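You operate a simulated robot arm through the tools that you are given. There is no shell and no other tool. Be economical: measure what you need, move in short steps, check, and stop when the job is done.

You run a simulated two-armed robot. Do the job below in one go: nothing can be reset, and whatever is moved stays where it is left.

## Task
On the mending bench, fold the small tea towel in half and then in half again.

It is judged by the outcome, as a careful person would: the job done as asked, and still so three seconds after it is handed in. It fails if anything else is knocked over, pushed out of place, dropped, spilled or broken. Flat cloth is picked up by pressing the open fingertips on it (5 to 10 N) and closing them slowly along it; thin cloth reads only 2 to 8 mm in the jaws.

## Robot
Two 7-joint arms with two-finger parallel grippers on one trunk, on a base that drives. Base frame: it is fixed to the floor where the robot stands at the start and does not move with it; the origin is under the middle of the robot, x ahead of it, y to its left, z up; the surface under the hand at the start is at about z = 0.9. Readings come in m, rad, newtons and seconds.
The left shoulder is at the start at [0.07, 0.163, 1.145], the right one opposite. With the tool pointing down near the work surface each hand reaches from about 0.38 to 0.88 m from the robot's upright axis, wherever it stands, measured 20 degrees to its own side. Places, roughly: mending bench [0.6, 0, 0.9]; small tea towel [0.5, 0.1, 0.9]. Payload 3.43 kg a hand.
The TCP of each hand is the grasp point between the finger pads, 0.034 m short of the fingertips. In the tool frame z runs along the fingers and y along their closing line. Largest opening 0.128 m; finger width 0.024, thickness 0.012; the body of the gripper, 0.048 by 0.13 m, starts 0.096 m behind the TCP.
Orientation is that of the tool frame in the base frame, as a unit quaternion [x, y, z, w]. With the fingers straight down and closing along the base's y, the tool's x points along the base's -x, its y along +y and its z along -z.

## Interface
- The arms move only by the tool nudge_tool. It takes "left_targets", "right_targets" or both (then of equal length, played together; a hand with none holds still); each is a list of rows, each a list of 3 entries, a list of its own where there are three numbers: the shift along the tool's x, y, z in units of 400 mm (1.0 is 400 mm), then the turn, a rotation vector about the tool's x, y, z in units of 120 degrees (1.0 is 120 degrees), then the gripper command, from -1 (fully open) to 1 (shut), values between in proportion. In form: [[[tx, ty, tz], [rx, ry, rz], grip], ...]. A call has 1 to 8 rows; each row is the pose to reach, as a shift and turn from the pose commanded when the call began, along the tool's axes at that moment. A call with a number of a shift or a turn outside -1 to 1 is refused whole. Each row takes 0.2 s and may step no farther than 0.05 m and 0.15 rad from the row before; otherwise, or with a gripper value out of range, the whole call is refused. A pose out of reach is approached as far as the arm can. The call stops where the force on the tool passes 40 N (or 10 N more than at its start, if that is more) or the arm is blocked; 0.2 s more then pass. Each finger travels about 0.153 m/s and halts on what it meets, pressing with about 40 N; the grip force reading is that of the motor and also rises with nothing between the fingers. The clock runs only during rows and for 0.2 s after the last one: add rows that repeat a pose to give the fingers time. The reply holds the time, the measured pose of the TCP, the force on the tool along the base axes, the opening and the grip force, in the units named above and with some noise, with the torque about the TCP (base axes, N m) and any sound that the robot's microphone picked up.
- Cameras (640 x 400 px; columns grow to the right, rows downward): "scene" is now at [0.1369, -0.0076, 1.3662]; the picture's right is [-0.09, -1.00, 0.00], its down [-0.61, 0.05, -0.79] and it looks along [0.79, -0.07, -0.62] (base axes); focal length 214 px, centre (320, 200). "left" rides on the left gripper at [0.076, 0.011, -0.16] in its tool frame; the picture's right is [-0.15, 0.99, 0.00], its down [-0.88, -0.13, -0.46] and it looks along [-0.45, -0.07, 0.89] (tool axes); focal length 234 px, centre (320, 200). "right" rides on the right gripper at [0.076, -0.011, -0.16] in its tool frame; the picture's right is [0.15, 0.99, 0.00], its down [-0.88, 0.13, -0.46] and it looks along [-0.45, 0.07, 0.89] (tool axes); focal length 234 px, centre (320, 200). There is no depth. A picture from a camera that has moved, and an enlarged one, comes with that camera's place and axes in the base frame and with its lens.
- capture(camera): a new picture of that camera. It takes no simulated time.
- raise_lower(by): slides the trunk up (or, below 0, down) by that many m; the arms and the scene camera ride with it, the base frame stays. It gives what a move gives, with no picture.
- steer(legs): drives the robot by 1 to 6 legs, each [ahead, left, turn to the left] in m, m and rad, along the robot's own axes; the way and the turn of a leg run together, so that a leg with both is an arc; at most 1.5 m and 3.142 rad a leg. The arms and the cameras ride along, it lands a little off, and it stops where it bumps. It gives what a move gives.
- aim_head(pan, tilt): turns the head with the scene camera to pan (to the left, within 1.501 rad either way) and tilt (down, from -0.506 to 1.204), counted from straight ahead of the robot. It gives what a move gives.
- zoom(camera, box): a new picture of the part [left, top, right, bottom] of that camera's present view, enlarged. It takes no simulated time.
- job_done(): hands the job in; it is judged then, once.

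Work in short steps. Places have to be worked out from the pictures, the camera data and where the tool is seen: move nearer, look again, correct. Check each grasp and each placing, and mend what went wrong. You have 120 turns and 92 pictures in all, those below and enlarged ones among them. Open the grippers and draw the arms clear of the work before you hand the job in, unless the task says otherwise; then end with one line.

The tools are called by a JSON object that holds its "method" and its "body". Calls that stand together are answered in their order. nudge_tool: Moves the arms, as the interface text tells. Its arguments: {"type":"object","properties":{"left_targets":{"type":"array","items":{"type":"array"}},"right_targets":{"type":"array","items":{"type":"array"}}},"required":[]} The other tools are called the same way: raise_lower (by) slides the trunk up or down; steer (legs) drives the base; aim_head (pan, tilt) turns the head that bears the scene camera; capture (camera) takes a picture; zoom (camera, box) takes an enlarged picture of a part of a camera's view; job_done () hands the job in.

At the start:

```text
t: 0.0
left_tcp_pos: [0.6296, 0.3227, 1.1424]
left_ee_rot: [0.0, 1.0, 0.0, 0.0]
left_ft_force: [0.9, 0.2, -0.3]
left_torque: [-0.02, 0.01, 0.02]
left_width: 0.1281
left_gripper_force: 0.0
right_tcp_pos: [0.5005, -0.1469, 1.1452]
right_ee_rot: [0.0, 1.0, 0.0, 0.001]
right_ft_force: [-0.6, -0.6, -0.5]
right_torque: [0.01, -0.01, 0.02]
right_width: 0.1282
right_gripper_force: 0.0
trunk travel left (down, up): [-0.625, 0.315]
robot x, y, heading: [-0.0048, 0.0013, -0.001]
head pan, tilt: [-0.087, 0.663]
```

scene: 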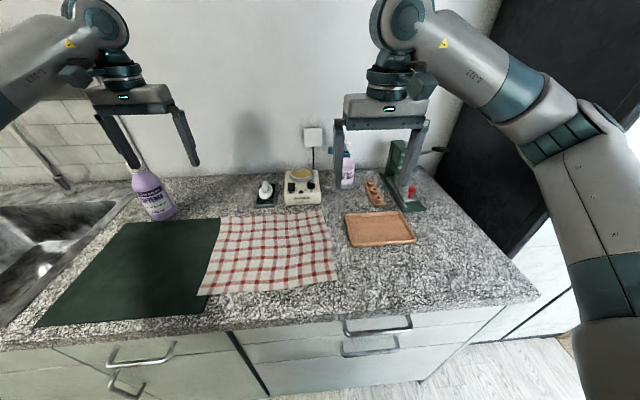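
right: 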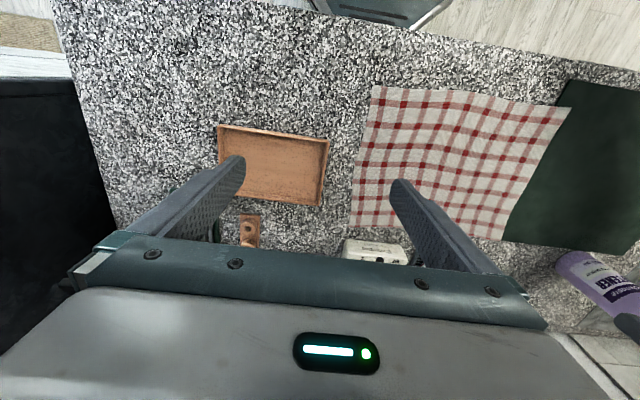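
left: 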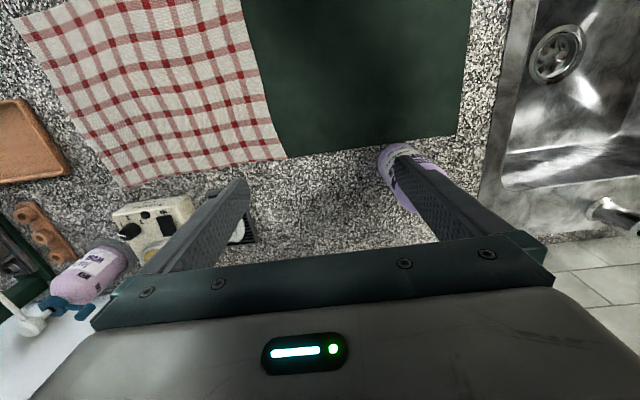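

I estimate the towel spans x≈0.41–0.68 and y≈-0.08–0.26, and I want its corners more exactly. I'll take an enlarged scene view.

{"method": "zoom", "body": {"camera": "scene", "box": [170, 160, 390, 320]}}

```text
2.50 times, centred on (280, 240) of scene
camera zoom: at [0.1369, -0.0076, 1.3662], right [-0.09, -1.0, 0.0], down [-0.61, 0.05, -0.79], along [0.79, -0.07, -0.62], focal length 536 px, centre (420, 100)
```

zoom: 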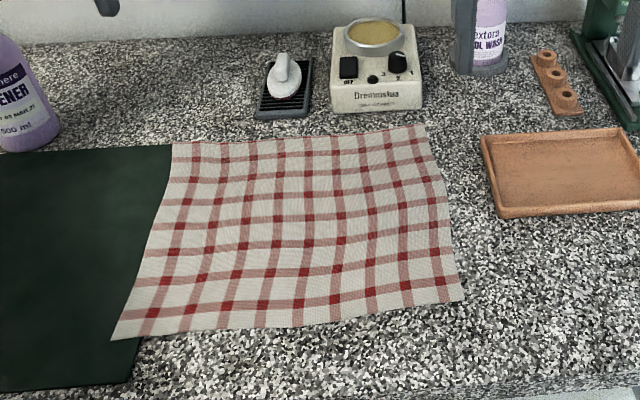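

The corners, as (x, y), are about near-left (.41, .245), near-right (.42, -.075), far-left (.67, .26) and far-right (.68, -.06). I'll move the hands over points just inside the near corners, first sideways and then down to about 0.99, partly closing the fingers on the way.

{"method": "nudge_tool", "body": {"left_targets": [[[0.1, -0.055, 0], [0, 0, 0], -0.8], [[0.2, -0.11, 0], [0, 0, 0], -0.4], [[0.3, -0.165, 0], [0, 0, 0], 0], [[0.4, -0.22, 0], [0, 0, 0], 0.3], [[0.5, -0.275, 0], [0, 0, 0], 0.5], [[0.5, -0.275, 0.12], [0, 0, 0], 0.5], [[0.5, -0.275, 0.24], [0, 0, 0], 0.5], [[0.5, -0.275, 0.36], [0, 0, 0], 0.5]], "right_targets": [[[0.03, 0.052, 0], [0, 0, 0], -0.8], [[0.06, 0.104, 0], [0, 0, 0], -0.4], [[0.09, 0.156, 0], [0, 0, 0], 0], [[0.12, 0.208, 0], [0, 0, 0], 0.3], [[0.151, 0.26, 0], [0, 0, 0], 0.5], [[0.151, 0.26, 0.12], [0, 0, 0], 0.5], [[0.151, 0.26, 0.24], [0, 0, 0], 0.5], [[0.151, 0.26, 0.36], [0, 0, 0], 0.5]]}}

{"method": "capture", "body": {"camera": "scene"}}

{"method": "capture", "body": {"camera": "left"}}

{"method": "capture", "body": {"camera": "right"}}

```text
t: 1.8
left_tcp_pos: [0.4312, 0.2145, 0.9982]
left_ee_rot: [-0.001, 1.0, 0.001, 0.0]
left_ft_force: [0.2, 0.6, 0.9]
left_torque: [-0.02, 0.0, -0.01]
left_width: 0.0322
left_gripper_force: 0.0
right_tcp_pos: [0.442, -0.042, 1.0004]
right_ee_rot: [0.0, 1.0, 0.0, -0.001]
right_ft_force: [1.0, 0.2, 0.2]
right_torque: [-0.01, 0.02, 0.03]
right_width: 0.0322
right_gripper_force: 0.1
trunk travel left (down, up): [-0.625, 0.315]
robot x, y, heading: [0.0016, 0.0006, 0.001]
head pan, tilt: [-0.087, 0.663]
```

```text
87 pictures are left
camera scene: at [0.1382, -0.0072, 1.3662], right [-0.09, -1.0, 0.0], down [-0.61, 0.05, -0.79], along [0.78, -0.07, -0.62], focal length 214 px, centre (320, 200)
```

scene: 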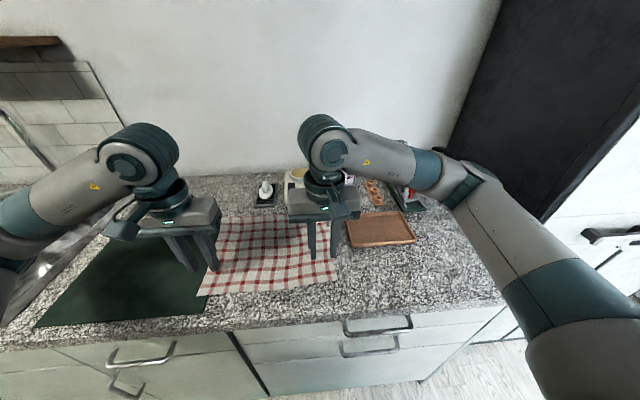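

```text
86 pictures are left
camera left: at [0.3551, 0.2251, 1.1572], right [0.15, 0.99, 0.0], down [0.88, -0.13, 0.46], along [0.45, -0.07, -0.89], focal length 234 px, centre (320, 200)
```

left: 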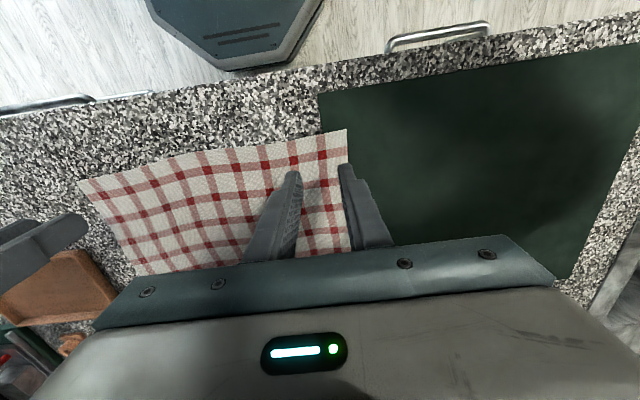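

```text
85 pictures are left
camera right: at [0.3646, -0.0533, 1.1606], right [-0.15, 0.99, 0.0], down [0.88, 0.13, 0.45], along [0.45, 0.07, -0.89], focal length 234 px, centre (320, 200)
```

right: 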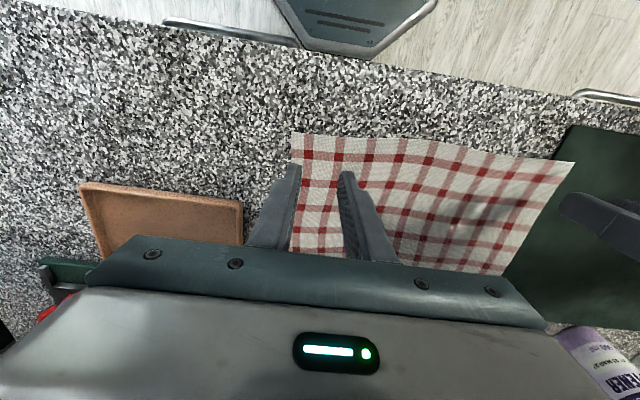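

The wrist views confirm the corners at (.405, .246) and (.419, -.0755). I'll shift both hands about 6 mm inward and descend to just above contact.

{"method": "nudge_tool", "body": {"left_targets": [[[0, -0.015, 0.06], [0, 0, 0], 0.5], [[0, -0.015, 0.11], [0, 0, 0], 0.5], [[0, -0.015, 0.143], [0, 0, 0], 0.5], [[0, -0.015, 0.15], [0, 0, 0], 0.5]], "right_targets": [[[0, 0.015, 0.06], [0, 0, 0], 0.5], [[0, 0.015, 0.11], [0, 0, 0], 0.5], [[0, 0.015, 0.148], [0, 0, 0], 0.5], [[0, 0.015, 0.155], [0, 0, 0], 0.5]]}}

```text
t: 2.8
left_tcp_pos: [0.4305, 0.2075, 0.9382]
left_ee_rot: [0.0, 1.0, 0.0, 0.001]
left_ft_force: [2.1, -0.2, 6.6]
left_torque: [0.18, -0.02, -0.02]
left_width: 0.0323
left_gripper_force: 0.3
right_tcp_pos: [0.4391, -0.0362, 0.9397]
right_ee_rot: [0.0, 1.0, 0.001, 0.0]
right_ft_force: [0.1, -0.4, 0.8]
right_torque: [-0.04, -0.01, 0.01]
right_width: 0.0317
right_gripper_force: 0.1
trunk travel left (down, up): [-0.625, 0.315]
robot x, y, heading: [0.0005, -0.0003, -0.005]
head pan, tilt: [-0.087, 0.663]
```

The left fingertips are pressing at 6.6 N, standing on the towel and mat. The right is not in contact yet, so I'll lower it in small steps.

{"method": "nudge_tool", "body": {"right_targets": [[[0, 0, 0.005], [0, 0, 0], 0.5], [[0, 0, 0.01], [0, 0, 0], 0.5]]}}

```text
t: 3.4
left_tcp_pos: [0.4304, 0.2087, 0.939]
left_ee_rot: [0.0, 1.0, 0.0, 0.001]
left_ft_force: [2.0, -0.3, 8.2]
left_torque: [0.24, -0.02, -0.06]
left_width: 0.0322
left_gripper_force: 0.2
right_tcp_pos: [0.4401, -0.0362, 0.9352]
right_ee_rot: [-0.001, 1.0, 0.0, 0.0]
right_ft_force: [-0.6, 0.1, 5.8]
right_torque: [-0.09, 0.07, 0.01]
right_width: 0.0318
right_gripper_force: 0.2
trunk travel left (down, up): [-0.625, 0.315]
robot x, y, heading: [0.0015, 0.001, -0.003]
head pan, tilt: [-0.087, 0.663]
```

Both hands are pressing at 6–8 N. Now I'll close the fingers slowly along the cloth.

{"method": "nudge_tool", "body": {"left_targets": [[[0, 0, 0], [0, 0, 0], 0.57], [[0, 0, 0], [0, 0, 0], 0.64], [[0, 0, 0], [0, 0, 0], 0.71], [[0, 0, 0], [0, 0, 0], 0.78], [[0, 0, 0], [0, 0, 0], 0.85], [[0, 0, 0], [0, 0, 0], 0.92], [[0, 0, 0], [0, 0, 0], 1], [[0, 0, 0], [0, 0, 0], 1]], "right_targets": [[[0, 0, 0.001], [0, 0, 0], 0.57], [[0, 0, 0.001], [0, 0, 0], 0.64], [[0, 0, 0.001], [0, 0, 0], 0.71], [[0, 0, 0.001], [0, 0, 0], 0.78], [[0, 0, 0.001], [0, 0, 0], 0.85], [[0, 0, 0.001], [0, 0, 0], 0.92], [[0, 0, 0.001], [0, 0, 0], 1], [[0, 0, 0.001], [0, 0, 0], 1]]}}

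{"method": "capture", "body": {"camera": "left"}}

{"method": "capture", "body": {"camera": "right"}}

```text
t: 5.2
left_tcp_pos: [0.4295, 0.2079, 0.9389]
left_ee_rot: [0.0, 1.0, 0.0, 0.0]
left_ft_force: [0.9, -0.9, 0.1]
left_torque: [-0.03, -0.02, 0.02]
left_width: 0.0
left_gripper_force: 32.8
right_tcp_pos: [0.4395, -0.0363, 0.9359]
right_ee_rot: [0.0, 1.0, 0.0, 0.001]
right_ft_force: [-0.8, -1.2, 19.8]
right_torque: [-0.14, 0.13, 0.0]
right_width: 0.002
right_gripper_force: 36.0
trunk travel left (down, up): [-0.625, 0.315]
robot x, y, heading: [-0.0012, 0.0012, 0.002]
head pan, tilt: [-0.087, 0.663]
```

```text
84 pictures are left
camera left: at [0.3529, 0.2193, 1.0981], right [0.15, 0.99, 0.0], down [0.88, -0.13, 0.46], along [0.45, -0.07, -0.89], focal length 234 px, centre (320, 200)
```

left: 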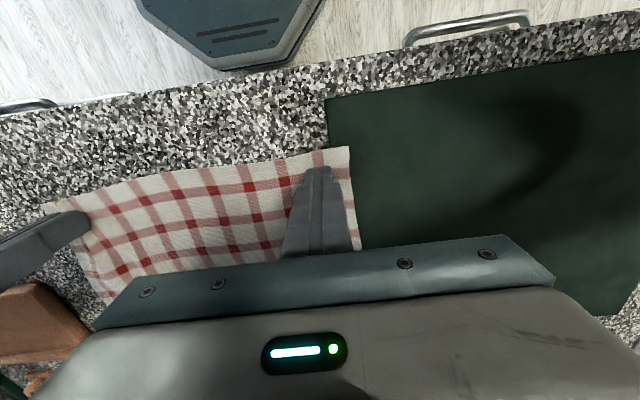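

```text
83 pictures are left
camera right: at [0.3623, -0.048, 1.0947], right [-0.15, 0.99, 0.0], down [0.88, 0.13, 0.46], along [0.45, 0.07, -0.89], focal length 234 px, centre (320, 200)
```

right: 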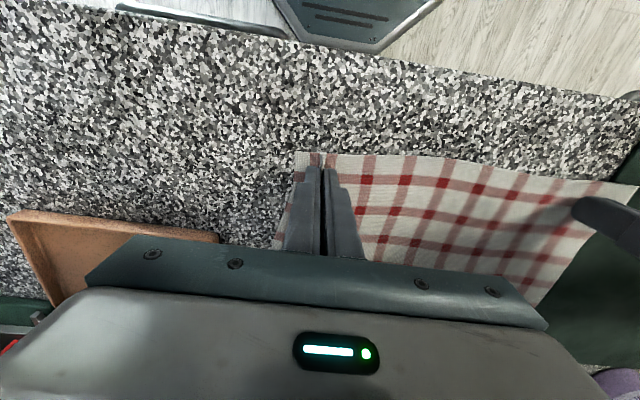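

The right hand reads 2 mm, so it probably has cloth. The left slipped and closed empty. I'll reopen the left and press a little harder.

{"method": "nudge_tool", "body": {"left_targets": [[[0, 0, -0.01], [0, 0, 0], 0.8], [[0, 0, -0.01], [0, 0, 0], 0.5], [[0, 0, -0.01], [0, 0, 0], 0.45], [[0, 0, 0.002], [0, 0, 0], 0.45], [[0, 0, 0.006], [0, 0, 0], 0.45]]}}

```text
t: 6.4
left_tcp_pos: [0.429, 0.2082, 0.9401]
left_ee_rot: [-0.001, 1.0, -0.001, 0.002]
left_ft_force: [-2.7, 0.3, 26.4]
left_torque: [0.6, 0.15, -0.01]
left_width: 0.0359
left_gripper_force: 0.5
right_tcp_pos: [0.4374, -0.0363, 0.9357]
right_ee_rot: [0.001, 1.0, 0.0, 0.001]
right_ft_force: [2.4, 0.7, 11.8]
right_torque: [-0.02, -0.02, -0.01]
right_width: 0.0019
right_gripper_force: 36.6
trunk travel left (down, up): [-0.625, 0.315]
robot x, y, heading: [-0.0026, -0.0009, -0.003]
head pan, tilt: [-0.087, 0.663]
```

The torque shows that only the outer finger stands on the mat, whose edge lies under the towel at y≈.22. I'll lift the left hand and turn it 90° so both fingers can press on the part above the mat and close along x.

{"method": "nudge_tool", "body": {"left_targets": [[[0, 0, -0.07], [0, 0, 0.068], 0.5], [[0, 0, -0.12], [0, 0, 0.136], 0.5], [[0, 0, -0.12], [0, 0, 0.204], 0.5], [[0, 0, -0.12], [0, 0, 0.272], 0.5], [[0, 0, -0.12], [0, 0, 0.34], 0.5], [[0, 0, -0.12], [0, 0, 0.408], 0.5]], "right_targets": [[[0, 0, -0.005], [0, 0, 0], 1], [[0, 0, -0.005], [0, 0, 0], 1], [[0, 0, -0.005], [0, 0, 0], 1], [[0, 0, -0.005], [0, 0, 0], 1], [[0, 0, -0.005], [0, 0, 0], 1], [[0, 0, -0.005], [0, 0, 0], 1]]}}

```text
t: 7.8
left_tcp_pos: [0.4292, 0.2093, 0.9842]
left_ee_rot: [0.416, 0.909, 0.0, 0.0]
left_ft_force: [0.3, -0.2, 0.0]
left_torque: [0.01, 0.02, -0.01]
left_width: 0.0319
left_gripper_force: 0.1
right_tcp_pos: [0.4396, -0.0351, 0.937]
right_ee_rot: [0.0, 1.0, 0.0, 0.0]
right_ft_force: [-0.2, 0.7, 1.0]
right_torque: [-0.02, 0.01, 0.02]
right_width: 0.0019
right_gripper_force: 37.0
trunk travel left (down, up): [-0.625, 0.315]
robot x, y, heading: [-0.0017, 0.0028, -0.003]
head pan, tilt: [-0.087, 0.663]
```

The turn is going well and the right hand still holds. I'll finish the turn and move over (.436, .234).

{"method": "nudge_tool", "body": {"left_targets": [[[0.007, 0.011, 0], [0, 0, 0.068], 0.5], [[0.014, 0.022, 0], [0, 0, 0.136], 0.5], [[0.021, 0.033, 0], [0, 0, 0.204], 0.5], [[0.028, 0.044, 0], [0, 0, 0.272], 0.5], [[0.036, 0.054, 0], [0, 0, 0.342], 0.5]]}}

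{"method": "capture", "body": {"camera": "left"}}

```text
t: 9.0
left_tcp_pos: [0.4123, 0.1919, 0.9734]
left_ee_rot: [0.677, 0.736, -0.001, 0.008]
left_ft_force: [0.3, -0.5, -0.4]
left_torque: [0.08, 0.03, 0.02]
left_width: 0.0319
left_gripper_force: 0.1
left hand out of reach, approached as far as the arm can: row 4, 5
right_tcp_pos: [0.4396, -0.0374, 0.9362]
right_ee_rot: [0.0, 1.0, 0.001, -0.001]
right_ft_force: [-0.2, -0.1, 0.0]
right_torque: [0.08, 0.03, 0.05]
right_width: 0.0022
right_gripper_force: 36.5
trunk travel left (down, up): [-0.625, 0.315]
robot x, y, heading: [-0.0026, -0.0016, -0.004]
head pan, tilt: [-0.087, 0.663]
```

```text
82 pictures are left
camera left: at [0.4149, 0.2698, 1.1313], right [1.0, -0.06, 0.01], down [-0.06, -0.88, 0.47], along [-0.02, -0.46, -0.89], focal length 234 px, centre (320, 200)
```

left: 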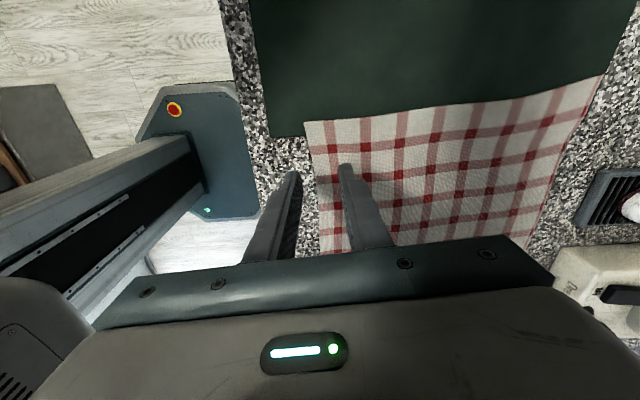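

The full 90° turn is out of the arm's reach there. I'll turn back about 27° and see where the hand settles.

{"method": "nudge_tool", "body": {"left_targets": [[[0, 0, 0], [0, 0, -0.07], 0.5], [[0, 0, 0], [0, 0, -0.14], 0.5], [[0, 0, 0], [0, 0, -0.2], 0.5], [[0, 0, 0], [0, 0, -0.23], 0.5]]}}

```text
t: 10.0
left_tcp_pos: [0.413, 0.1934, 0.9723]
left_ee_rot: [0.48, 0.877, -0.004, 0.01]
left_ft_force: [-0.2, -0.2, -0.1]
left_torque: [-0.01, -0.04, -0.02]
left_width: 0.0324
left_gripper_force: 0.0
right_tcp_pos: [0.4399, -0.0356, 0.9367]
right_ee_rot: [0.0, 1.0, -0.001, 0.0]
right_ft_force: [-0.3, 0.1, -0.6]
right_torque: [0.03, 0.0, 0.0]
right_width: 0.0022
right_gripper_force: 36.9
trunk travel left (down, up): [-0.625, 0.315]
robot x, y, heading: [0.0004, -0.0008, 0.002]
head pan, tilt: [-0.087, 0.663]
```

It settled at a yaw of about 57°, which is good enough. I'll move over (.437, .233) with a slightly narrower opening and check the view.

{"method": "nudge_tool", "body": {"left_targets": [[[0.026, 0.052, 0], [0, 0, 0.02], 0.6], [[0.052, 0.104, 0], [0, 0, 0.04], 0.625], [[0.052, 0.104, 0], [0, 0, 0.04], 0.625]]}}

{"method": "capture", "body": {"camera": "left"}}

```text
t: 10.8
left_tcp_pos: [0.4361, 0.2323, 0.9743]
left_ee_rot: [0.517, 0.856, -0.003, 0.009]
left_ft_force: [-0.1, 0.1, -0.9]
left_torque: [0.01, 0.01, -0.02]
left_width: 0.0242
left_gripper_force: 0.0
right_tcp_pos: [0.4406, -0.0367, 0.9349]
right_ee_rot: [-0.001, 1.0, 0.0, 0.0]
right_ft_force: [0.0, 0.3, -0.9]
right_torque: [-0.01, -0.06, 0.0]
right_width: 0.002
right_gripper_force: 36.8
trunk travel left (down, up): [-0.625, 0.315]
robot x, y, heading: [-0.0002, -0.0001, -0.002]
head pan, tilt: [-0.087, 0.663]
```

```text
81 pictures are left
camera left: at [0.4084, 0.3069, 1.131], right [0.94, 0.33, 0.01], down [0.29, -0.83, 0.47], along [0.16, -0.44, -0.88], focal length 234 px, centre (320, 200)
```

left: 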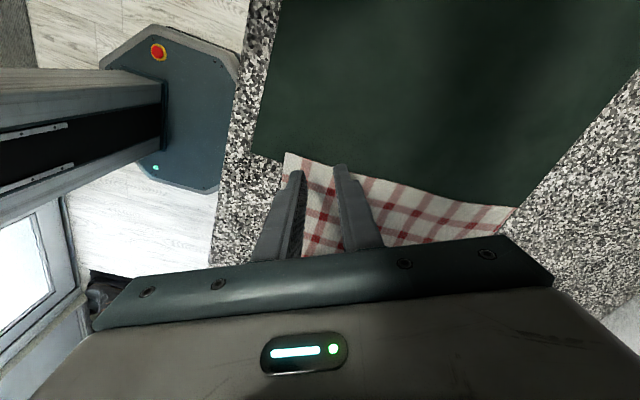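

The near-left corner is now at about (.401, .232), and the left edge runs at y≈.235. I'll shift 8 mm inward and go down to contact.

{"method": "nudge_tool", "body": {"left_targets": [[[-0.018, -0.009, 0.04], [0, 0, 0], 0.625], [[-0.018, -0.009, 0.075], [0, 0, 0], 0.625], [[-0.018, -0.009, 0.086], [0, 0, 0], 0.625], [[-0.018, -0.009, 0.09], [0, 0, 0], 0.625]]}}

```text
t: 11.8
left_tcp_pos: [0.4365, 0.2242, 0.9392]
left_ee_rot: [0.518, 0.856, -0.002, 0.012]
left_ft_force: [0.4, 2.3, 29.0]
left_torque: [0.1, 0.55, -0.05]
left_width: 0.0239
left_gripper_force: 0.0
right_tcp_pos: [0.4388, -0.0351, 0.9387]
right_ee_rot: [0.0, 1.0, 0.001, 0.0]
right_ft_force: [-0.3, -0.2, 0.0]
right_torque: [0.0, 0.0, 0.02]
right_width: 0.002
right_gripper_force: 36.7
trunk travel left (down, up): [-0.625, 0.315]
robot x, y, heading: [-0.0005, -0.0007, -0.0]
head pan, tilt: [-0.087, 0.663]
```

The load is 29 N, mostly on the near finger because of a slight tilt. I'll correct the tilt and ease the pressure.

{"method": "nudge_tool", "body": {"left_targets": [[[0, 0, -0.004], [0.013, 0.011, 0], 0.625], [[0, 0, -0.004], [0.013, 0.011, 0], 0.625]]}}

```text
t: 12.4
left_tcp_pos: [0.4353, 0.2229, 0.9404]
left_ee_rot: [0.518, 0.855, -0.009, -0.007]
left_ft_force: [1.1, -0.6, 22.1]
left_torque: [0.05, -0.52, 0.02]
left_width: 0.0241
left_gripper_force: 0.2
right_tcp_pos: [0.4388, -0.0365, 0.9376]
right_ee_rot: [0.0, 1.0, 0.0, 0.001]
right_ft_force: [0.6, 0.1, -0.4]
right_torque: [-0.01, -0.02, -0.03]
right_width: 0.002
right_gripper_force: 36.5
trunk travel left (down, up): [-0.625, 0.315]
robot x, y, heading: [-0.0016, 0.0003, 0.002]
head pan, tilt: [-0.087, 0.663]
```

The load has moved to the other finger, so I'll take half the tilt back and ease off a little more.

{"method": "nudge_tool", "body": {"left_targets": [[[0, 0, -0.0015], [-0.0065, -0.005, 0], 0.625], [[0, 0, -0.0015], [-0.0065, -0.005, 0], 0.625]]}}

```text
t: 13.0
left_tcp_pos: [0.436, 0.2236, 0.9388]
left_ee_rot: [0.518, 0.855, -0.005, 0.0]
left_ft_force: [-3.2, -1.9, 13.5]
left_torque: [0.0, -0.1, 0.0]
left_width: 0.0237
left_gripper_force: 0.0
right_tcp_pos: [0.4392, -0.0354, 0.9371]
right_ee_rot: [0.0, 1.0, 0.0, 0.0]
right_ft_force: [0.2, -0.4, 0.8]
right_torque: [-0.02, 0.0, -0.03]
right_width: 0.0019
right_gripper_force: 37.0
trunk travel left (down, up): [-0.625, 0.315]
robot x, y, heading: [0.0021, -0.0003, -0.001]
head pan, tilt: [-0.087, 0.663]
```

The load is balanced at 13.5 N. I'll ease it slightly and close slowly.

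{"method": "nudge_tool", "body": {"left_targets": [[[0, 0, -0.001], [0, 0, 0], 0.67], [[0, 0, -0.001], [0, 0, 0], 0.72], [[0, 0, -0.001], [0, 0, 0], 0.77], [[0, 0, -0.001], [0, 0, 0], 0.82], [[0, 0, -0.001], [0, 0, 0], 0.87], [[0, 0, -0.001], [0, 0, 0], 0.92], [[0, 0, -0.001], [0, 0, 0], 0.97], [[0, 0, -0.001], [0, 0, 0], 1]]}}

{"method": "capture", "body": {"camera": "left"}}

```text
t: 14.8
left_tcp_pos: [0.4355, 0.2251, 0.941]
left_ee_rot: [0.517, 0.856, -0.005, 0.0]
left_ft_force: [0.3, 0.1, 1.9]
left_torque: [0.01, -0.01, 0.02]
left_width: 0.0001
left_gripper_force: 33.0
right_tcp_pos: [0.4405, -0.0358, 0.9376]
right_ee_rot: [0.0, 1.0, -0.001, 0.0]
right_ft_force: [0.3, 0.1, 0.8]
right_torque: [0.01, 0.02, -0.01]
right_width: 0.0015
right_gripper_force: 36.9
trunk travel left (down, up): [-0.625, 0.315]
robot x, y, heading: [0.0037, 0.0026, 0.001]
head pan, tilt: [-0.087, 0.663]
```

```text
80 pictures are left
camera left: at [0.4115, 0.2981, 1.0982], right [0.94, 0.33, -0.01], down [0.3, -0.84, 0.46], along [0.15, -0.44, -0.89], focal length 234 px, centre (320, 200)
```

left: 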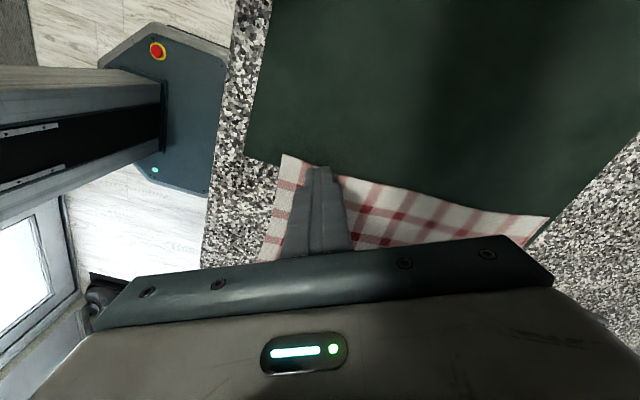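

The left closed empty again because contact was lost during the close. I'll reopen, press back to about 10 N and check.

{"method": "nudge_tool", "body": {"left_targets": [[[0, 0, -0.01], [0, 0, 0], 0.8], [[0, 0, -0.01], [0, 0, 0], 0.6], [[0, 0, -0.005], [0, 0, 0], 0.6], [[0, 0, 0], [0, 0, 0], 0.6], [[0, 0, 0.001], [0, 0, 0], 0.6]]}}

```text
t: 16.0
left_tcp_pos: [0.4366, 0.2251, 0.9378]
left_ee_rot: [0.517, 0.856, -0.005, 0.001]
left_ft_force: [-1.4, 0.3, 5.2]
left_torque: [0.03, -0.03, 0.02]
left_width: 0.0256
left_gripper_force: 0.3
right_tcp_pos: [0.4398, -0.0356, 0.937]
right_ee_rot: [0.0, 1.0, 0.0, 0.0]
right_ft_force: [0.8, -0.5, 1.2]
right_torque: [-0.01, -0.01, 0.04]
right_width: 0.0019
right_gripper_force: 36.3
trunk travel left (down, up): [-0.625, 0.315]
robot x, y, heading: [-0.0046, -0.0004, -0.001]
head pan, tilt: [-0.087, 0.663]
```

The press is balanced at 5 N. I'll close partway while pressing slightly deeper and watch the force.

{"method": "nudge_tool", "body": {"left_targets": [[[0, 0, 0.0008], [0, 0, 0], 0.6], [[0, 0, 0.001], [0, 0, 0], 0.65], [[0, 0, 0.0012], [0, 0, 0], 0.7], [[0, 0, 0.0014], [0, 0, 0], 0.75], [[0, 0, 0.0016], [0, 0, 0], 0.8]]}}

```text
t: 17.2
left_tcp_pos: [0.4355, 0.2257, 0.9395]
left_ee_rot: [0.517, 0.856, -0.005, 0.001]
left_ft_force: [-0.3, -1.2, 13.7]
left_torque: [-0.01, -0.11, -0.03]
left_width: 0.0115
left_gripper_force: 0.0
right_tcp_pos: [0.4392, -0.0373, 0.9359]
right_ee_rot: [0.0, 1.0, 0.001, 0.0]
right_ft_force: [0.8, -0.1, -1.1]
right_torque: [0.01, -0.01, -0.02]
right_width: 0.0018
right_gripper_force: 36.3
trunk travel left (down, up): [-0.625, 0.315]
robot x, y, heading: [0.001, -0.0001, 0.004]
head pan, tilt: [-0.087, 0.663]
```

The force is holding at 13.7 N, so I'll close the rest of the way.

{"method": "nudge_tool", "body": {"left_targets": [[[0, 0, -0.0002], [0, 0, 0], 0.84], [[0, 0, -0.0002], [0, 0, 0], 0.88], [[0, 0, -0.0002], [0, 0, 0], 0.92], [[0, 0, -0.0002], [0, 0, 0], 0.96], [[0, 0, -0.0002], [0, 0, 0], 1], [[0, 0, -0.0002], [0, 0, 0], 1]]}}

{"method": "zoom", "body": {"camera": "left", "box": [220, 110, 420, 260]}}

```text
t: 18.6
left_tcp_pos: [0.4365, 0.2237, 0.9407]
left_ee_rot: [0.517, 0.856, -0.005, 0.002]
left_ft_force: [2.7, -0.1, 22.8]
left_torque: [-0.02, -0.09, 0.05]
left_width: 0.0018
left_gripper_force: 36.9
right_tcp_pos: [0.439, -0.0362, 0.9372]
right_ee_rot: [0.0, 1.0, 0.0, 0.001]
right_ft_force: [-0.1, 0.6, -0.1]
right_torque: [0.04, 0.0, 0.01]
right_width: 0.0023
right_gripper_force: 37.2
trunk travel left (down, up): [-0.625, 0.315]
robot x, y, heading: [-0.001, -0.0024, 0.0]
head pan, tilt: [-0.087, 0.663]
```

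```text
2.67 times, centred on (320, 185) of left
camera zoom: at [0.4107, 0.2977, 1.0978], right [0.94, 0.33, -0.01], down [0.29, -0.84, 0.46], along [0.15, -0.44, -0.89], focal length 624 px, centre (320, 240)
```

zoom: 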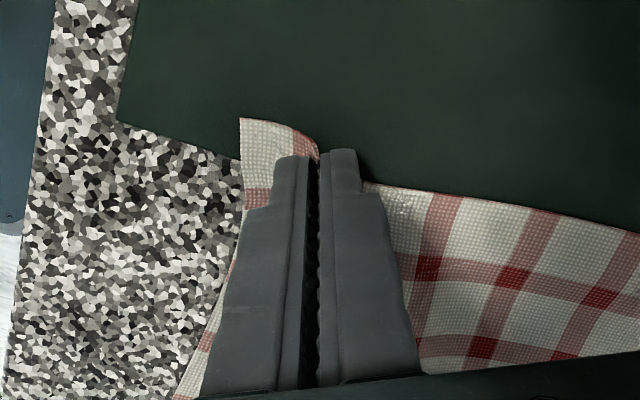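

The left now holds cloth at 1.8 mm. I'll lift both hands about 5 cm and check that both corners come along.

{"method": "nudge_tool", "body": {"left_targets": [[[0, 0, -0.05], [0, 0, 0], 1], [[0, 0, -0.1], [0, 0, 0], 1], [[-0.012, 0.022, -0.15], [0, 0, 0], 1]], "right_targets": [[[0, 0, -0.05], [0, 0, 0], 1], [[0, 0, -0.1], [0, 0, 0], 1], [[-0.025, 0, -0.15], [0, 0, 0], 1]]}}

{"method": "capture", "body": {"camera": "right"}}

{"method": "capture", "body": {"camera": "left"}}

{"method": "capture", "body": {"camera": "scene"}}

```text
t: 19.4
left_tcp_pos: [0.4467, 0.2248, 0.9995]
left_ee_rot: [0.517, 0.856, -0.005, 0.0]
left_ft_force: [0.6, -1.4, -0.8]
left_torque: [-0.01, 0.02, -0.02]
left_width: 0.0019
left_gripper_force: 36.5
right_tcp_pos: [0.449, -0.0352, 0.9968]
right_ee_rot: [0.001, 1.0, -0.001, 0.0]
right_ft_force: [0.6, 0.6, 0.1]
right_torque: [0.06, 0.0, 0.02]
right_width: 0.0021
right_gripper_force: 36.7
trunk travel left (down, up): [-0.625, 0.315]
robot x, y, heading: [0.0041, 0.0028, -0.004]
head pan, tilt: [-0.087, 0.663]
```

```text
78 pictures are left
camera right: at [0.3733, -0.0483, 1.1562], right [-0.15, 0.99, 0.0], down [0.88, 0.13, 0.46], along [0.45, 0.07, -0.89], focal length 234 px, centre (320, 200)
```

right: 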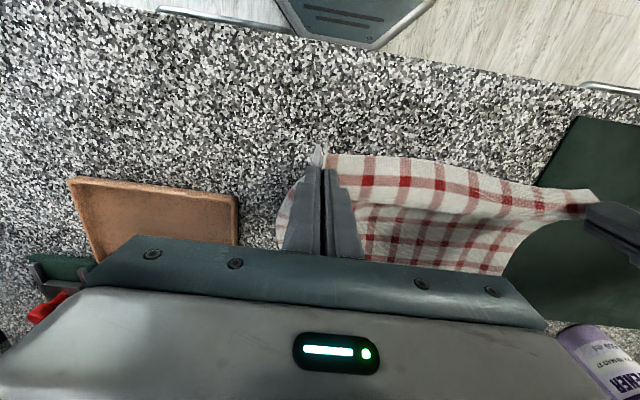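

```text
77 pictures are left
camera left: at [0.4225, 0.2987, 1.1566], right [0.94, 0.33, -0.01], down [0.3, -0.84, 0.46], along [0.14, -0.44, -0.89], focal length 234 px, centre (320, 200)
```

left: 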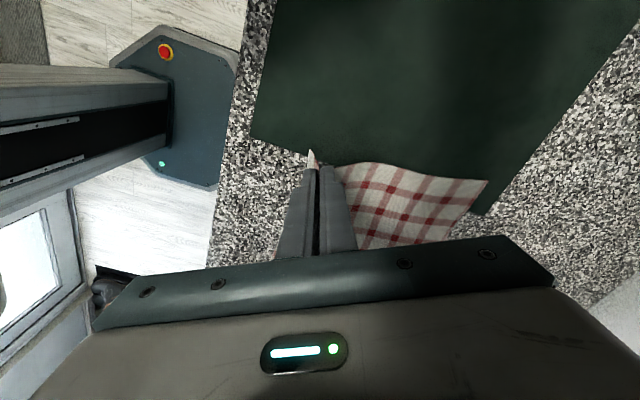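

```text
76 pictures are left
camera scene: at [0.1372, -0.0077, 1.366], right [-0.09, -1.0, 0.0], down [-0.61, 0.05, -0.79], along [0.79, -0.07, -0.62], focal length 214 px, centre (320, 200)
```

scene: 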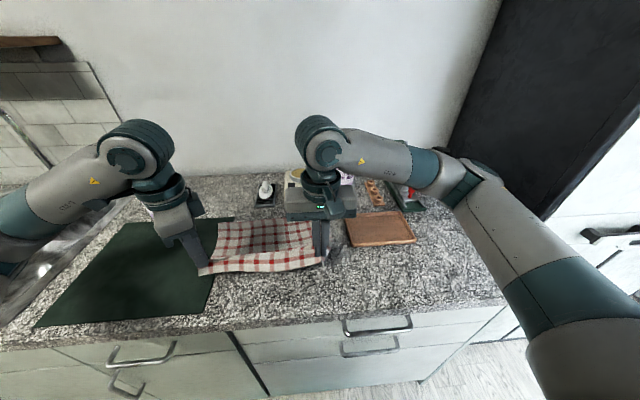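

Both corners came up cleanly. Now I'll carry them over in an arc to the far edge.

{"method": "nudge_tool", "body": {"left_targets": [[[-0.0277, 0.0634, -0.0875], [0, 0, 0], 1], [[-0.0634, 0.1474, -0.1375], [0, 0, 0], 1], [[-0.1033, 0.245, -0.15], [0, 0, 0], 1], [[-0.1397, 0.3304, -0.1125], [0, 0, 0], 1], [[-0.1667, 0.3924, -0.0375], [0, 0, 0], 1], [[-0.1797, 0.425, 0.05], [0, 0, 0], 1]], "right_targets": [[[-0.075, 0.005, -0.0875], [0, 0, 0], 1], [[-0.175, 0.011, -0.1375], [0, 0, 0], 1], [[-0.2875, 0.018, -0.15], [0, 0, 0], 1], [[-0.3875, 0.024, -0.1125], [0, 0, 0], 1], [[-0.4625, 0.028, -0.0375], [0, 0, 0], 1], [[-0.5, 0.031, 0.05], [0, 0, 0], 1]]}}

{"method": "capture", "body": {"camera": "scene"}}

{"method": "capture", "body": {"camera": "right"}}

{"method": "capture", "body": {"camera": "left"}}

```text
t: 20.8
left_tcp_pos: [0.549, 0.2238, 1.0229]
left_ee_rot: [0.516, 0.857, -0.005, 0.001]
left_ft_force: [4.1, -8.0, -1.9]
left_torque: [-0.3, -0.15, 0.04]
left_width: 0.0018
left_gripper_force: 36.3
left hand out of reach, approached as far as the arm can: row 3, 4, 5, 6
right_tcp_pos: [0.6498, -0.0216, 0.9758]
right_ee_rot: [-0.001, 1.0, 0.001, -0.001]
right_ft_force: [-3.9, 8.4, 1.5]
right_torque: [0.31, 0.1, 0.13]
right_width: 0.0023
right_gripper_force: 36.9
trunk travel left (down, up): [-0.625, 0.315]
robot x, y, heading: [0.0048, 0.0014, 0.002]
head pan, tilt: [-0.087, 0.663]
```

```text
75 pictures are left
camera scene: at [0.1377, -0.0071, 1.3662], right [-0.09, -1.0, 0.0], down [-0.61, 0.05, -0.79], along [0.78, -0.07, -0.62], focal length 214 px, centre (320, 200)
```

scene: 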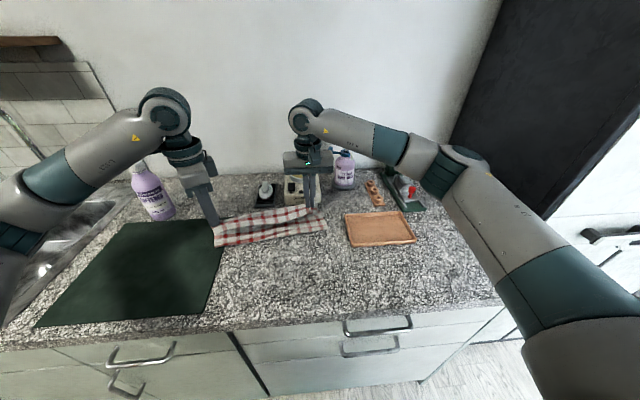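

```text
74 pictures are left
camera right: at [0.5737, -0.0338, 1.1355], right [-0.15, 0.99, 0.0], down [0.88, 0.13, 0.45], along [0.45, 0.07, -0.89], focal length 234 px, centre (320, 200)
```

right: 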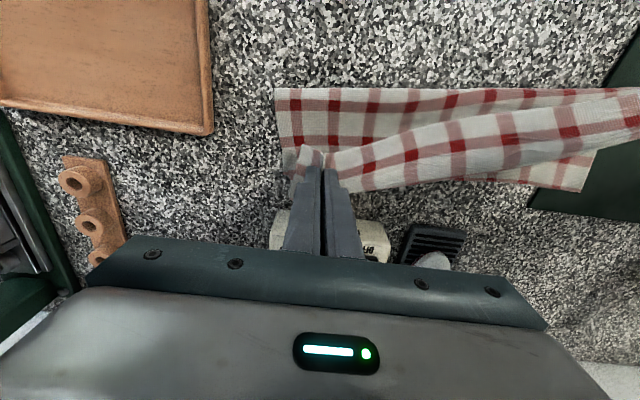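

```text
73 pictures are left
camera left: at [0.5237, 0.2965, 1.1799], right [0.94, 0.33, -0.01], down [0.3, -0.83, 0.46], along [0.15, -0.44, -0.89], focal length 234 px, centre (320, 200)
```

left: 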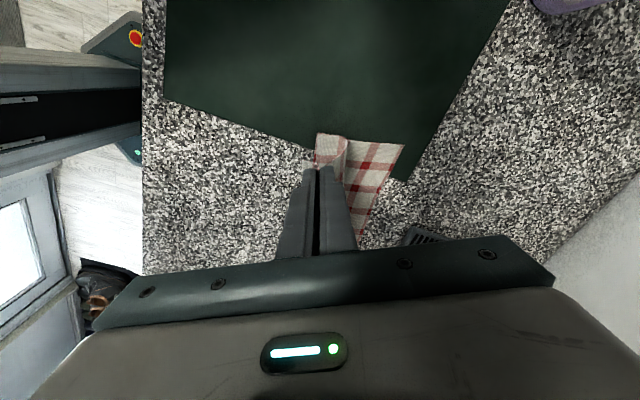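

The left arm hit a joint limit at this yaw and stopped at x=.549, while the right arrived. I'll turn the left hand back 25° while moving it on to x≈.64 and lowering it.

{"method": "nudge_tool", "body": {"left_targets": [[[0, 0.0, 0.02], [0, 0, -0.055], 1], [[-0.02, 0.053, 0.04], [0, 0, -0.11], 1], [[-0.039, 0.106, 0.065], [0, 0, -0.165], 1], [[-0.058, 0.16, 0.09], [0, 0, -0.21], 1], [[-0.078, 0.213, 0.1125], [0, 0, -0.21], 1]]}}

```text
t: 22.0
left_tcp_pos: [0.6397, 0.2368, 0.9744]
left_ee_rot: [0.318, 0.948, -0.005, -0.001]
left_ft_force: [-0.7, -1.7, -0.8]
left_torque: [-0.09, 0.03, -0.04]
left_width: 0.0019
left_gripper_force: 36.5
right_tcp_pos: [0.6504, -0.0231, 0.9761]
right_ee_rot: [0.0, 1.0, 0.0, -0.001]
right_ft_force: [-0.6, 1.7, 0.1]
right_torque: [0.06, 0.02, 0.02]
right_width: 0.0023
right_gripper_force: 36.8
trunk travel left (down, up): [-0.625, 0.315]
robot x, y, heading: [0.0013, 0.0028, 0.001]
head pan, tilt: [-0.087, 0.663]
```

The left reached (.64, .237). I'll look at the alignment before lowering.

{"method": "capture", "body": {"camera": "left"}}

{"method": "capture", "body": {"camera": "right"}}

{"method": "zoom", "body": {"camera": "scene", "box": [170, 160, 390, 320]}}

```text
72 pictures are left
camera left: at [0.5856, 0.2909, 1.1339], right [0.71, 0.7, -0.01], down [0.63, -0.63, 0.46], along [0.31, -0.33, -0.89], focal length 234 px, centre (320, 200)
```

left: 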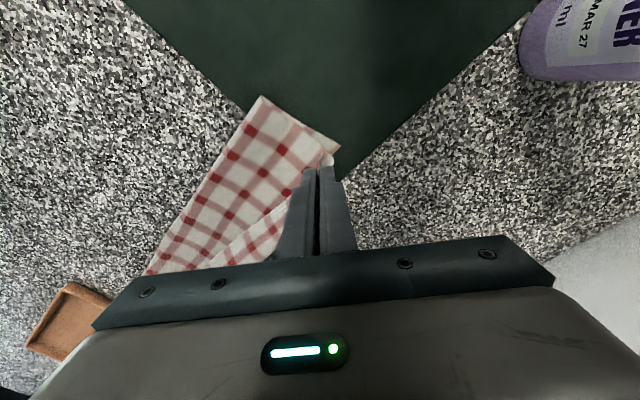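

```text
71 pictures are left
camera right: at [0.5739, -0.0353, 1.1354], right [-0.15, 0.99, 0.0], down [0.88, 0.13, 0.45], along [0.45, 0.07, -0.89], focal length 234 px, centre (320, 200)
```

right: 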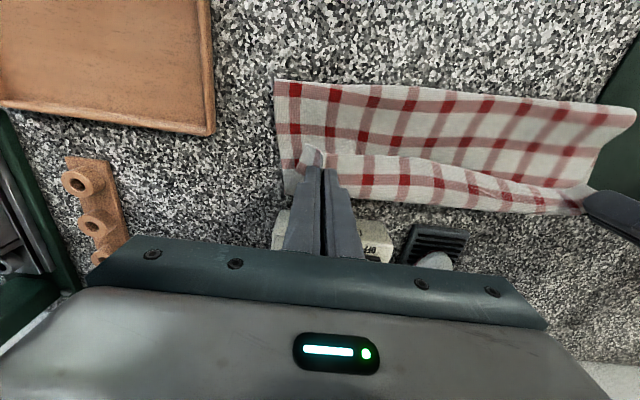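

```text
2.50 times, centred on (280, 240) of scene
camera zoom: at [0.1375, -0.0078, 1.3661], right [-0.09, -1.0, 0.0], down [-0.61, 0.05, -0.79], along [0.78, -0.07, -0.62], focal length 536 px, centre (420, 100)
```

zoom: 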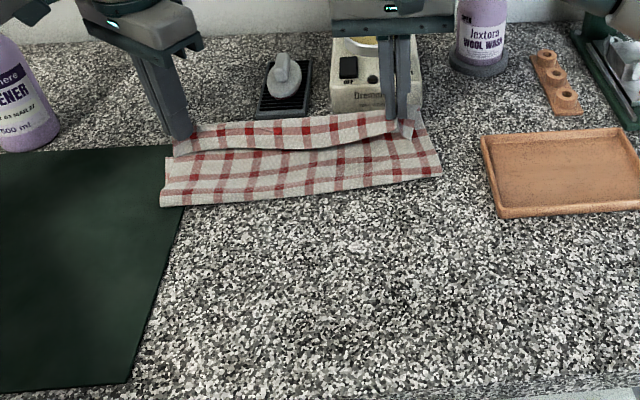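

The layers look roughly aligned, though the hands are still 4 cm up. I'll lower both to just above the far edge.

{"method": "nudge_tool", "body": {"left_targets": [[[0, 0, 0.035], [0, 0, 0], 1], [[0, 0, 0.07], [0, 0, 0], 1], [[0, 0, 0.07], [0, 0, 0], 1]], "right_targets": [[[0, 0, 0.04], [0, 0, 0], 1], [[0, 0, 0.082], [0, 0, 0], 1], [[0, 0, 0.082], [0, 0, 0], 1]]}}

{"method": "zoom", "body": {"camera": "scene", "box": [170, 160, 390, 320]}}

```text
t: 22.8
left_tcp_pos: [0.6377, 0.2344, 0.9468]
left_ee_rot: [0.318, 0.948, -0.006, -0.001]
left_ft_force: [-0.4, -1.4, 2.8]
left_torque: [-0.07, -0.07, -0.06]
left_width: 0.0018
left_gripper_force: 36.7
right_tcp_pos: [0.6498, -0.0229, 0.9437]
right_ee_rot: [0.0, 1.0, -0.001, 0.001]
right_ft_force: [-0.7, 0.1, 0.2]
right_torque: [0.06, 0.02, 0.0]
right_width: 0.0019
right_gripper_force: 36.8
trunk travel left (down, up): [-0.625, 0.315]
robot x, y, heading: [-0.0031, -0.0013, 0.004]
head pan, tilt: [-0.087, 0.663]
```

```text
2.50 times, centred on (280, 240) of scene
camera zoom: at [0.1365, -0.0077, 1.3662], right [-0.09, -1.0, 0.0], down [-0.61, 0.05, -0.79], along [0.79, -0.07, -0.62], focal length 536 px, centre (420, 100)
```

zoom: 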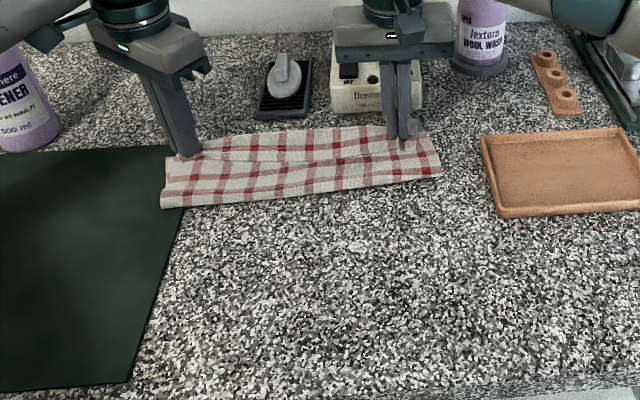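

That looks folded. I'll release with a small opening and lift away.

{"method": "nudge_tool", "body": {"left_targets": [[[0, 0, 0], [0, 0, 0], 0.8], [[0, 0, 0], [0, 0, 0], 0.6], [[0, 0, 0], [0, 0, 0], 0.6], [[0, 0, -0.05], [0, 0, 0], 0.6], [[0, 0, -0.15], [0, 0, 0], 0.6], [[0, 0, -0.27], [0, 0, 0], 0.6]], "right_targets": [[[0, 0, 0], [0, 0, 0], 0.8], [[0, 0, 0], [0, 0, 0], 0.6], [[0, 0, 0], [0, 0, 0], 0.6], [[0, 0, -0.05], [0, 0, 0], 0.6], [[0, 0, -0.15], [0, 0, 0], 0.6], [[0, 0, -0.27], [0, 0, 0], 0.6]]}}

{"method": "zoom", "body": {"camera": "scene", "box": [170, 160, 390, 320]}}

{"method": "capture", "body": {"camera": "right"}}

{"method": "capture", "body": {"camera": "left"}}

```text
t: 24.2
left_tcp_pos: [0.6386, 0.2368, 1.0574]
left_ee_rot: [0.318, 0.948, -0.004, 0.0]
left_ft_force: [-0.3, -0.4, 0.2]
left_torque: [0.01, -0.01, 0.0]
left_width: 0.0255
left_gripper_force: 0.0
right_tcp_pos: [0.6461, -0.0237, 1.0522]
right_ee_rot: [0.0, 1.0, 0.0, 0.0]
right_ft_force: [-0.2, 0.5, 0.6]
right_torque: [-0.03, -0.03, 0.01]
right_width: 0.0255
right_gripper_force: 0.0
trunk travel left (down, up): [-0.625, 0.315]
robot x, y, heading: [-0.0004, 0.0006, 0.003]
head pan, tilt: [-0.087, 0.663]
```

```text
2.50 times, centred on (280, 240) of scene
camera zoom: at [0.1349, -0.0078, 1.3662], right [-0.09, -1.0, 0.0], down [-0.61, 0.05, -0.79], along [0.79, -0.07, -0.61], focal length 536 px, centre (420, 100)
```

zoom: 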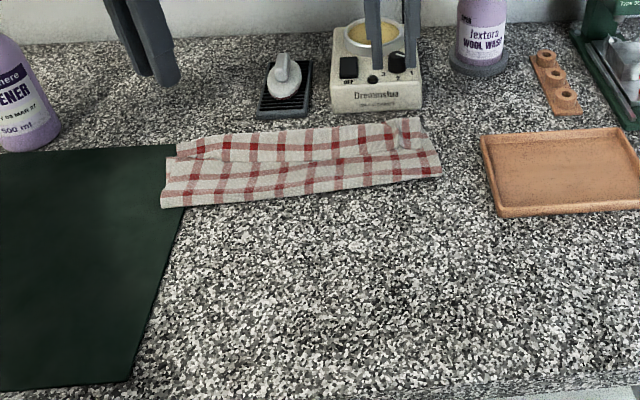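

```text
67 pictures are left
camera right: at [0.5702, -0.0351, 1.2121], right [-0.15, 0.99, 0.0], down [0.88, 0.13, 0.46], along [0.45, 0.07, -0.89], focal length 234 px, centre (320, 200)
```

right: 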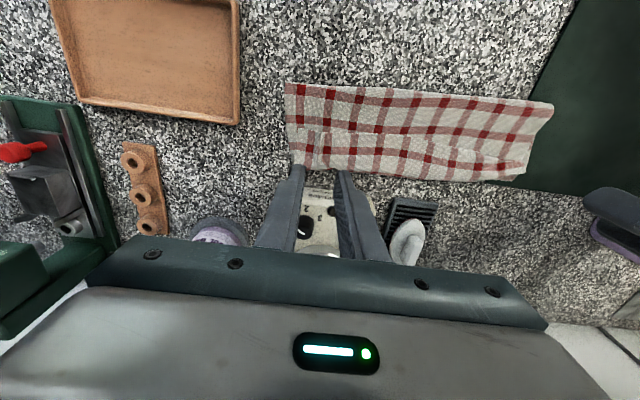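

```text
66 pictures are left
camera left: at [0.5847, 0.2915, 1.2164], right [0.71, 0.7, -0.01], down [0.63, -0.63, 0.46], along [0.32, -0.33, -0.89], focal length 234 px, centre (320, 200)
```

left: 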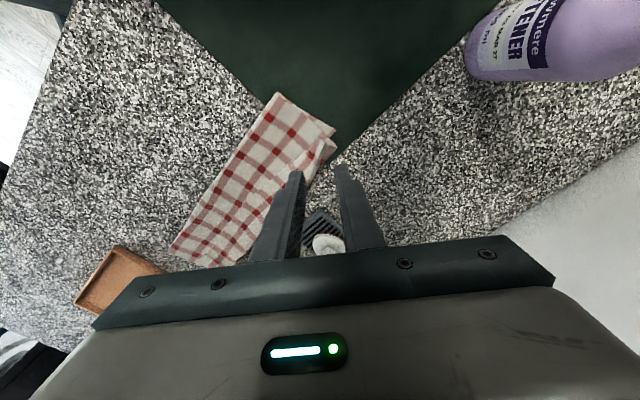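

The first fold is down. I'll look closer at how the far edges line up.

{"method": "zoom", "body": {"camera": "scene", "box": [220, 190, 330, 250]}}

{"method": "zoom", "body": {"camera": "right", "box": [270, 60, 570, 210]}}

```text
5.82 times, centred on (275, 220) of scene
camera zoom: at [0.1349, -0.0078, 1.3662], right [-0.09, -1.0, 0.0], down [-0.61, 0.05, -0.79], along [0.79, -0.07, -0.61], focal length 1248 px, centre (582, 84)
```

zoom: 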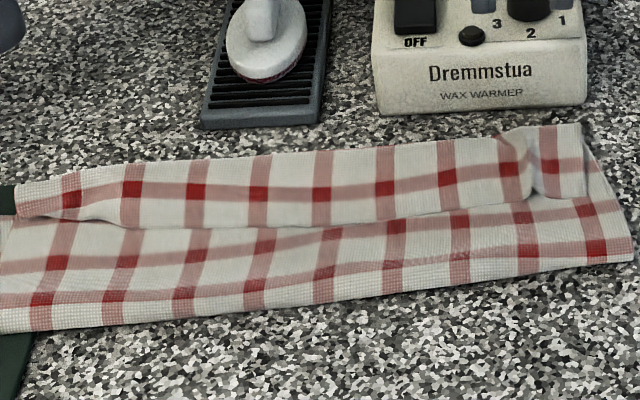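

```text
2.13 times, centred on (420, 135) of right
camera zoom: at [0.5702, -0.0351, 1.2121], right [-0.15, 0.99, 0.0], down [0.88, 0.13, 0.46], along [0.45, 0.07, -0.89], focal length 500 px, centre (107, 339)
```

zoom: 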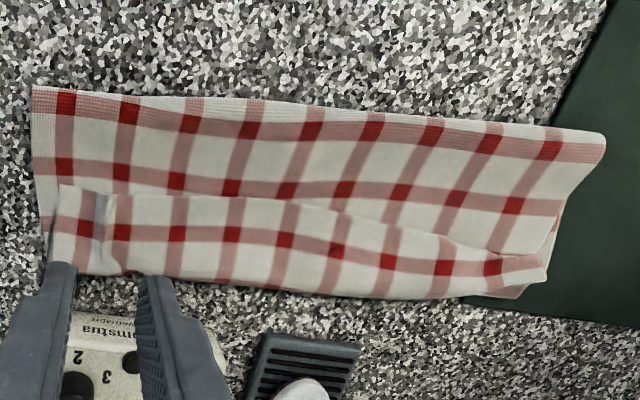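

A check of both views shows a loose ridge in the upper layer, with its lip at about x=.615 and z=.914. The fold line sits at about .565, when it should be nearer .55. I'll smooth it by pressing lightly in front of the ridge and drawing the upper layer toward the near side, so first I'll position the hands, squaring the left.

{"method": "nudge_tool", "body": {"left_targets": [[[0.002, -0.037, 0], [0, 0, -0.062], 0.4], [[0.004, -0.074, 0], [0, 0, -0.124], 0.2], [[0.005, -0.11, 0], [0, 0, -0.185], 0], [[0.006, -0.147, 0], [0, 0, -0.247], -0.2], [[0.008, -0.184, 0], [0, 0, -0.309], -0.4]], "right_targets": [[[0.025, 0.012, 0], [0, 0, 0], 0.4], [[0.05, 0.024, 0], [0, 0, 0], 0.2], [[0.075, 0.036, 0], [0, 0, 0], 0], [[0.1, 0.048, 0], [0, 0, 0], -0.2], [[0.1225, 0.06, 0], [0, 0, 0], -0.4]]}}

{"method": "capture", "body": {"camera": "left"}}

{"method": "capture", "body": {"camera": "right"}}

```text
t: 25.4
left_tcp_pos: [0.593, 0.1782, 1.0567]
left_ee_rot: [0.0, 1.0, -0.005, -0.002]
left_ft_force: [0.4, 0.2, 0.0]
left_torque: [0.01, -0.01, -0.02]
left_width: 0.0895
left_gripper_force: 0.0
right_tcp_pos: [0.6012, 0.0006, 1.0519]
right_ee_rot: [0.0, 1.0, -0.001, 0.0]
right_ft_force: [0.0, -0.2, 0.2]
right_torque: [-0.02, -0.01, -0.01]
right_width: 0.0895
right_gripper_force: 0.1
trunk travel left (down, up): [-0.625, 0.315]
robot x, y, heading: [0.0019, 0.0002, 0.004]
head pan, tilt: [-0.087, 0.663]
```

```text
63 pictures are left
camera left: at [0.5172, 0.191, 1.2154], right [0.15, 0.99, -0.01], down [0.88, -0.13, 0.45], along [0.45, -0.07, -0.89], focal length 234 px, centre (320, 200)
```

left: 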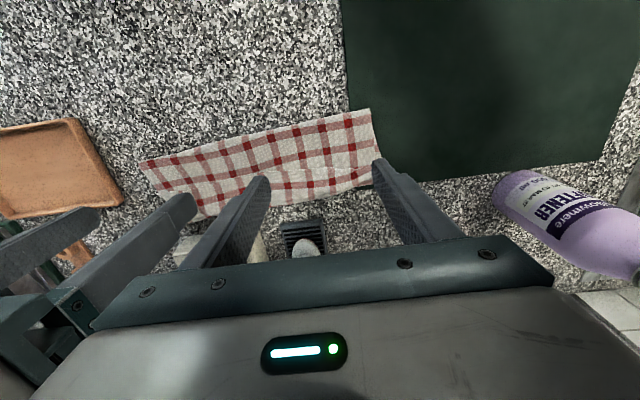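

```text
62 pictures are left
camera right: at [0.5243, -0.0112, 1.2108], right [-0.15, 0.99, 0.0], down [0.88, 0.13, 0.46], along [0.45, 0.07, -0.89], focal length 234 px, centre (320, 200)
```

right: 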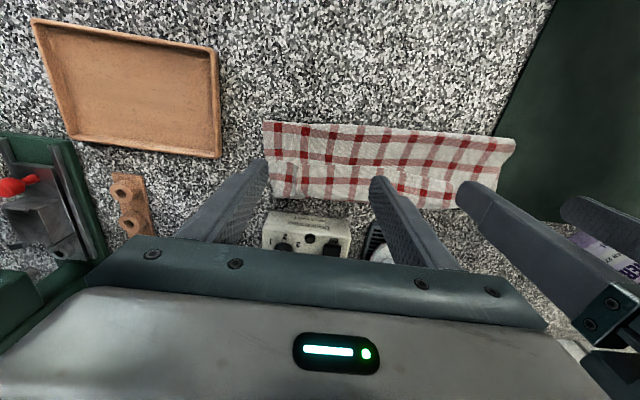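

The left camera sees the whole folded piece, so I'll zoom there.

{"method": "zoom", "body": {"camera": "left", "box": [130, 90, 390, 230]}}

```text
2.46 times, centred on (260, 160) of left
camera zoom: at [0.5172, 0.191, 1.2154], right [0.15, 0.99, -0.01], down [0.88, -0.13, 0.45], along [0.45, -0.07, -0.89], focal length 576 px, centre (468, 298)
```

zoom: 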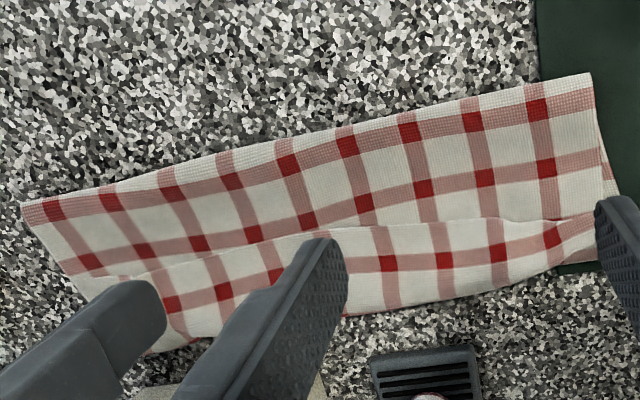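

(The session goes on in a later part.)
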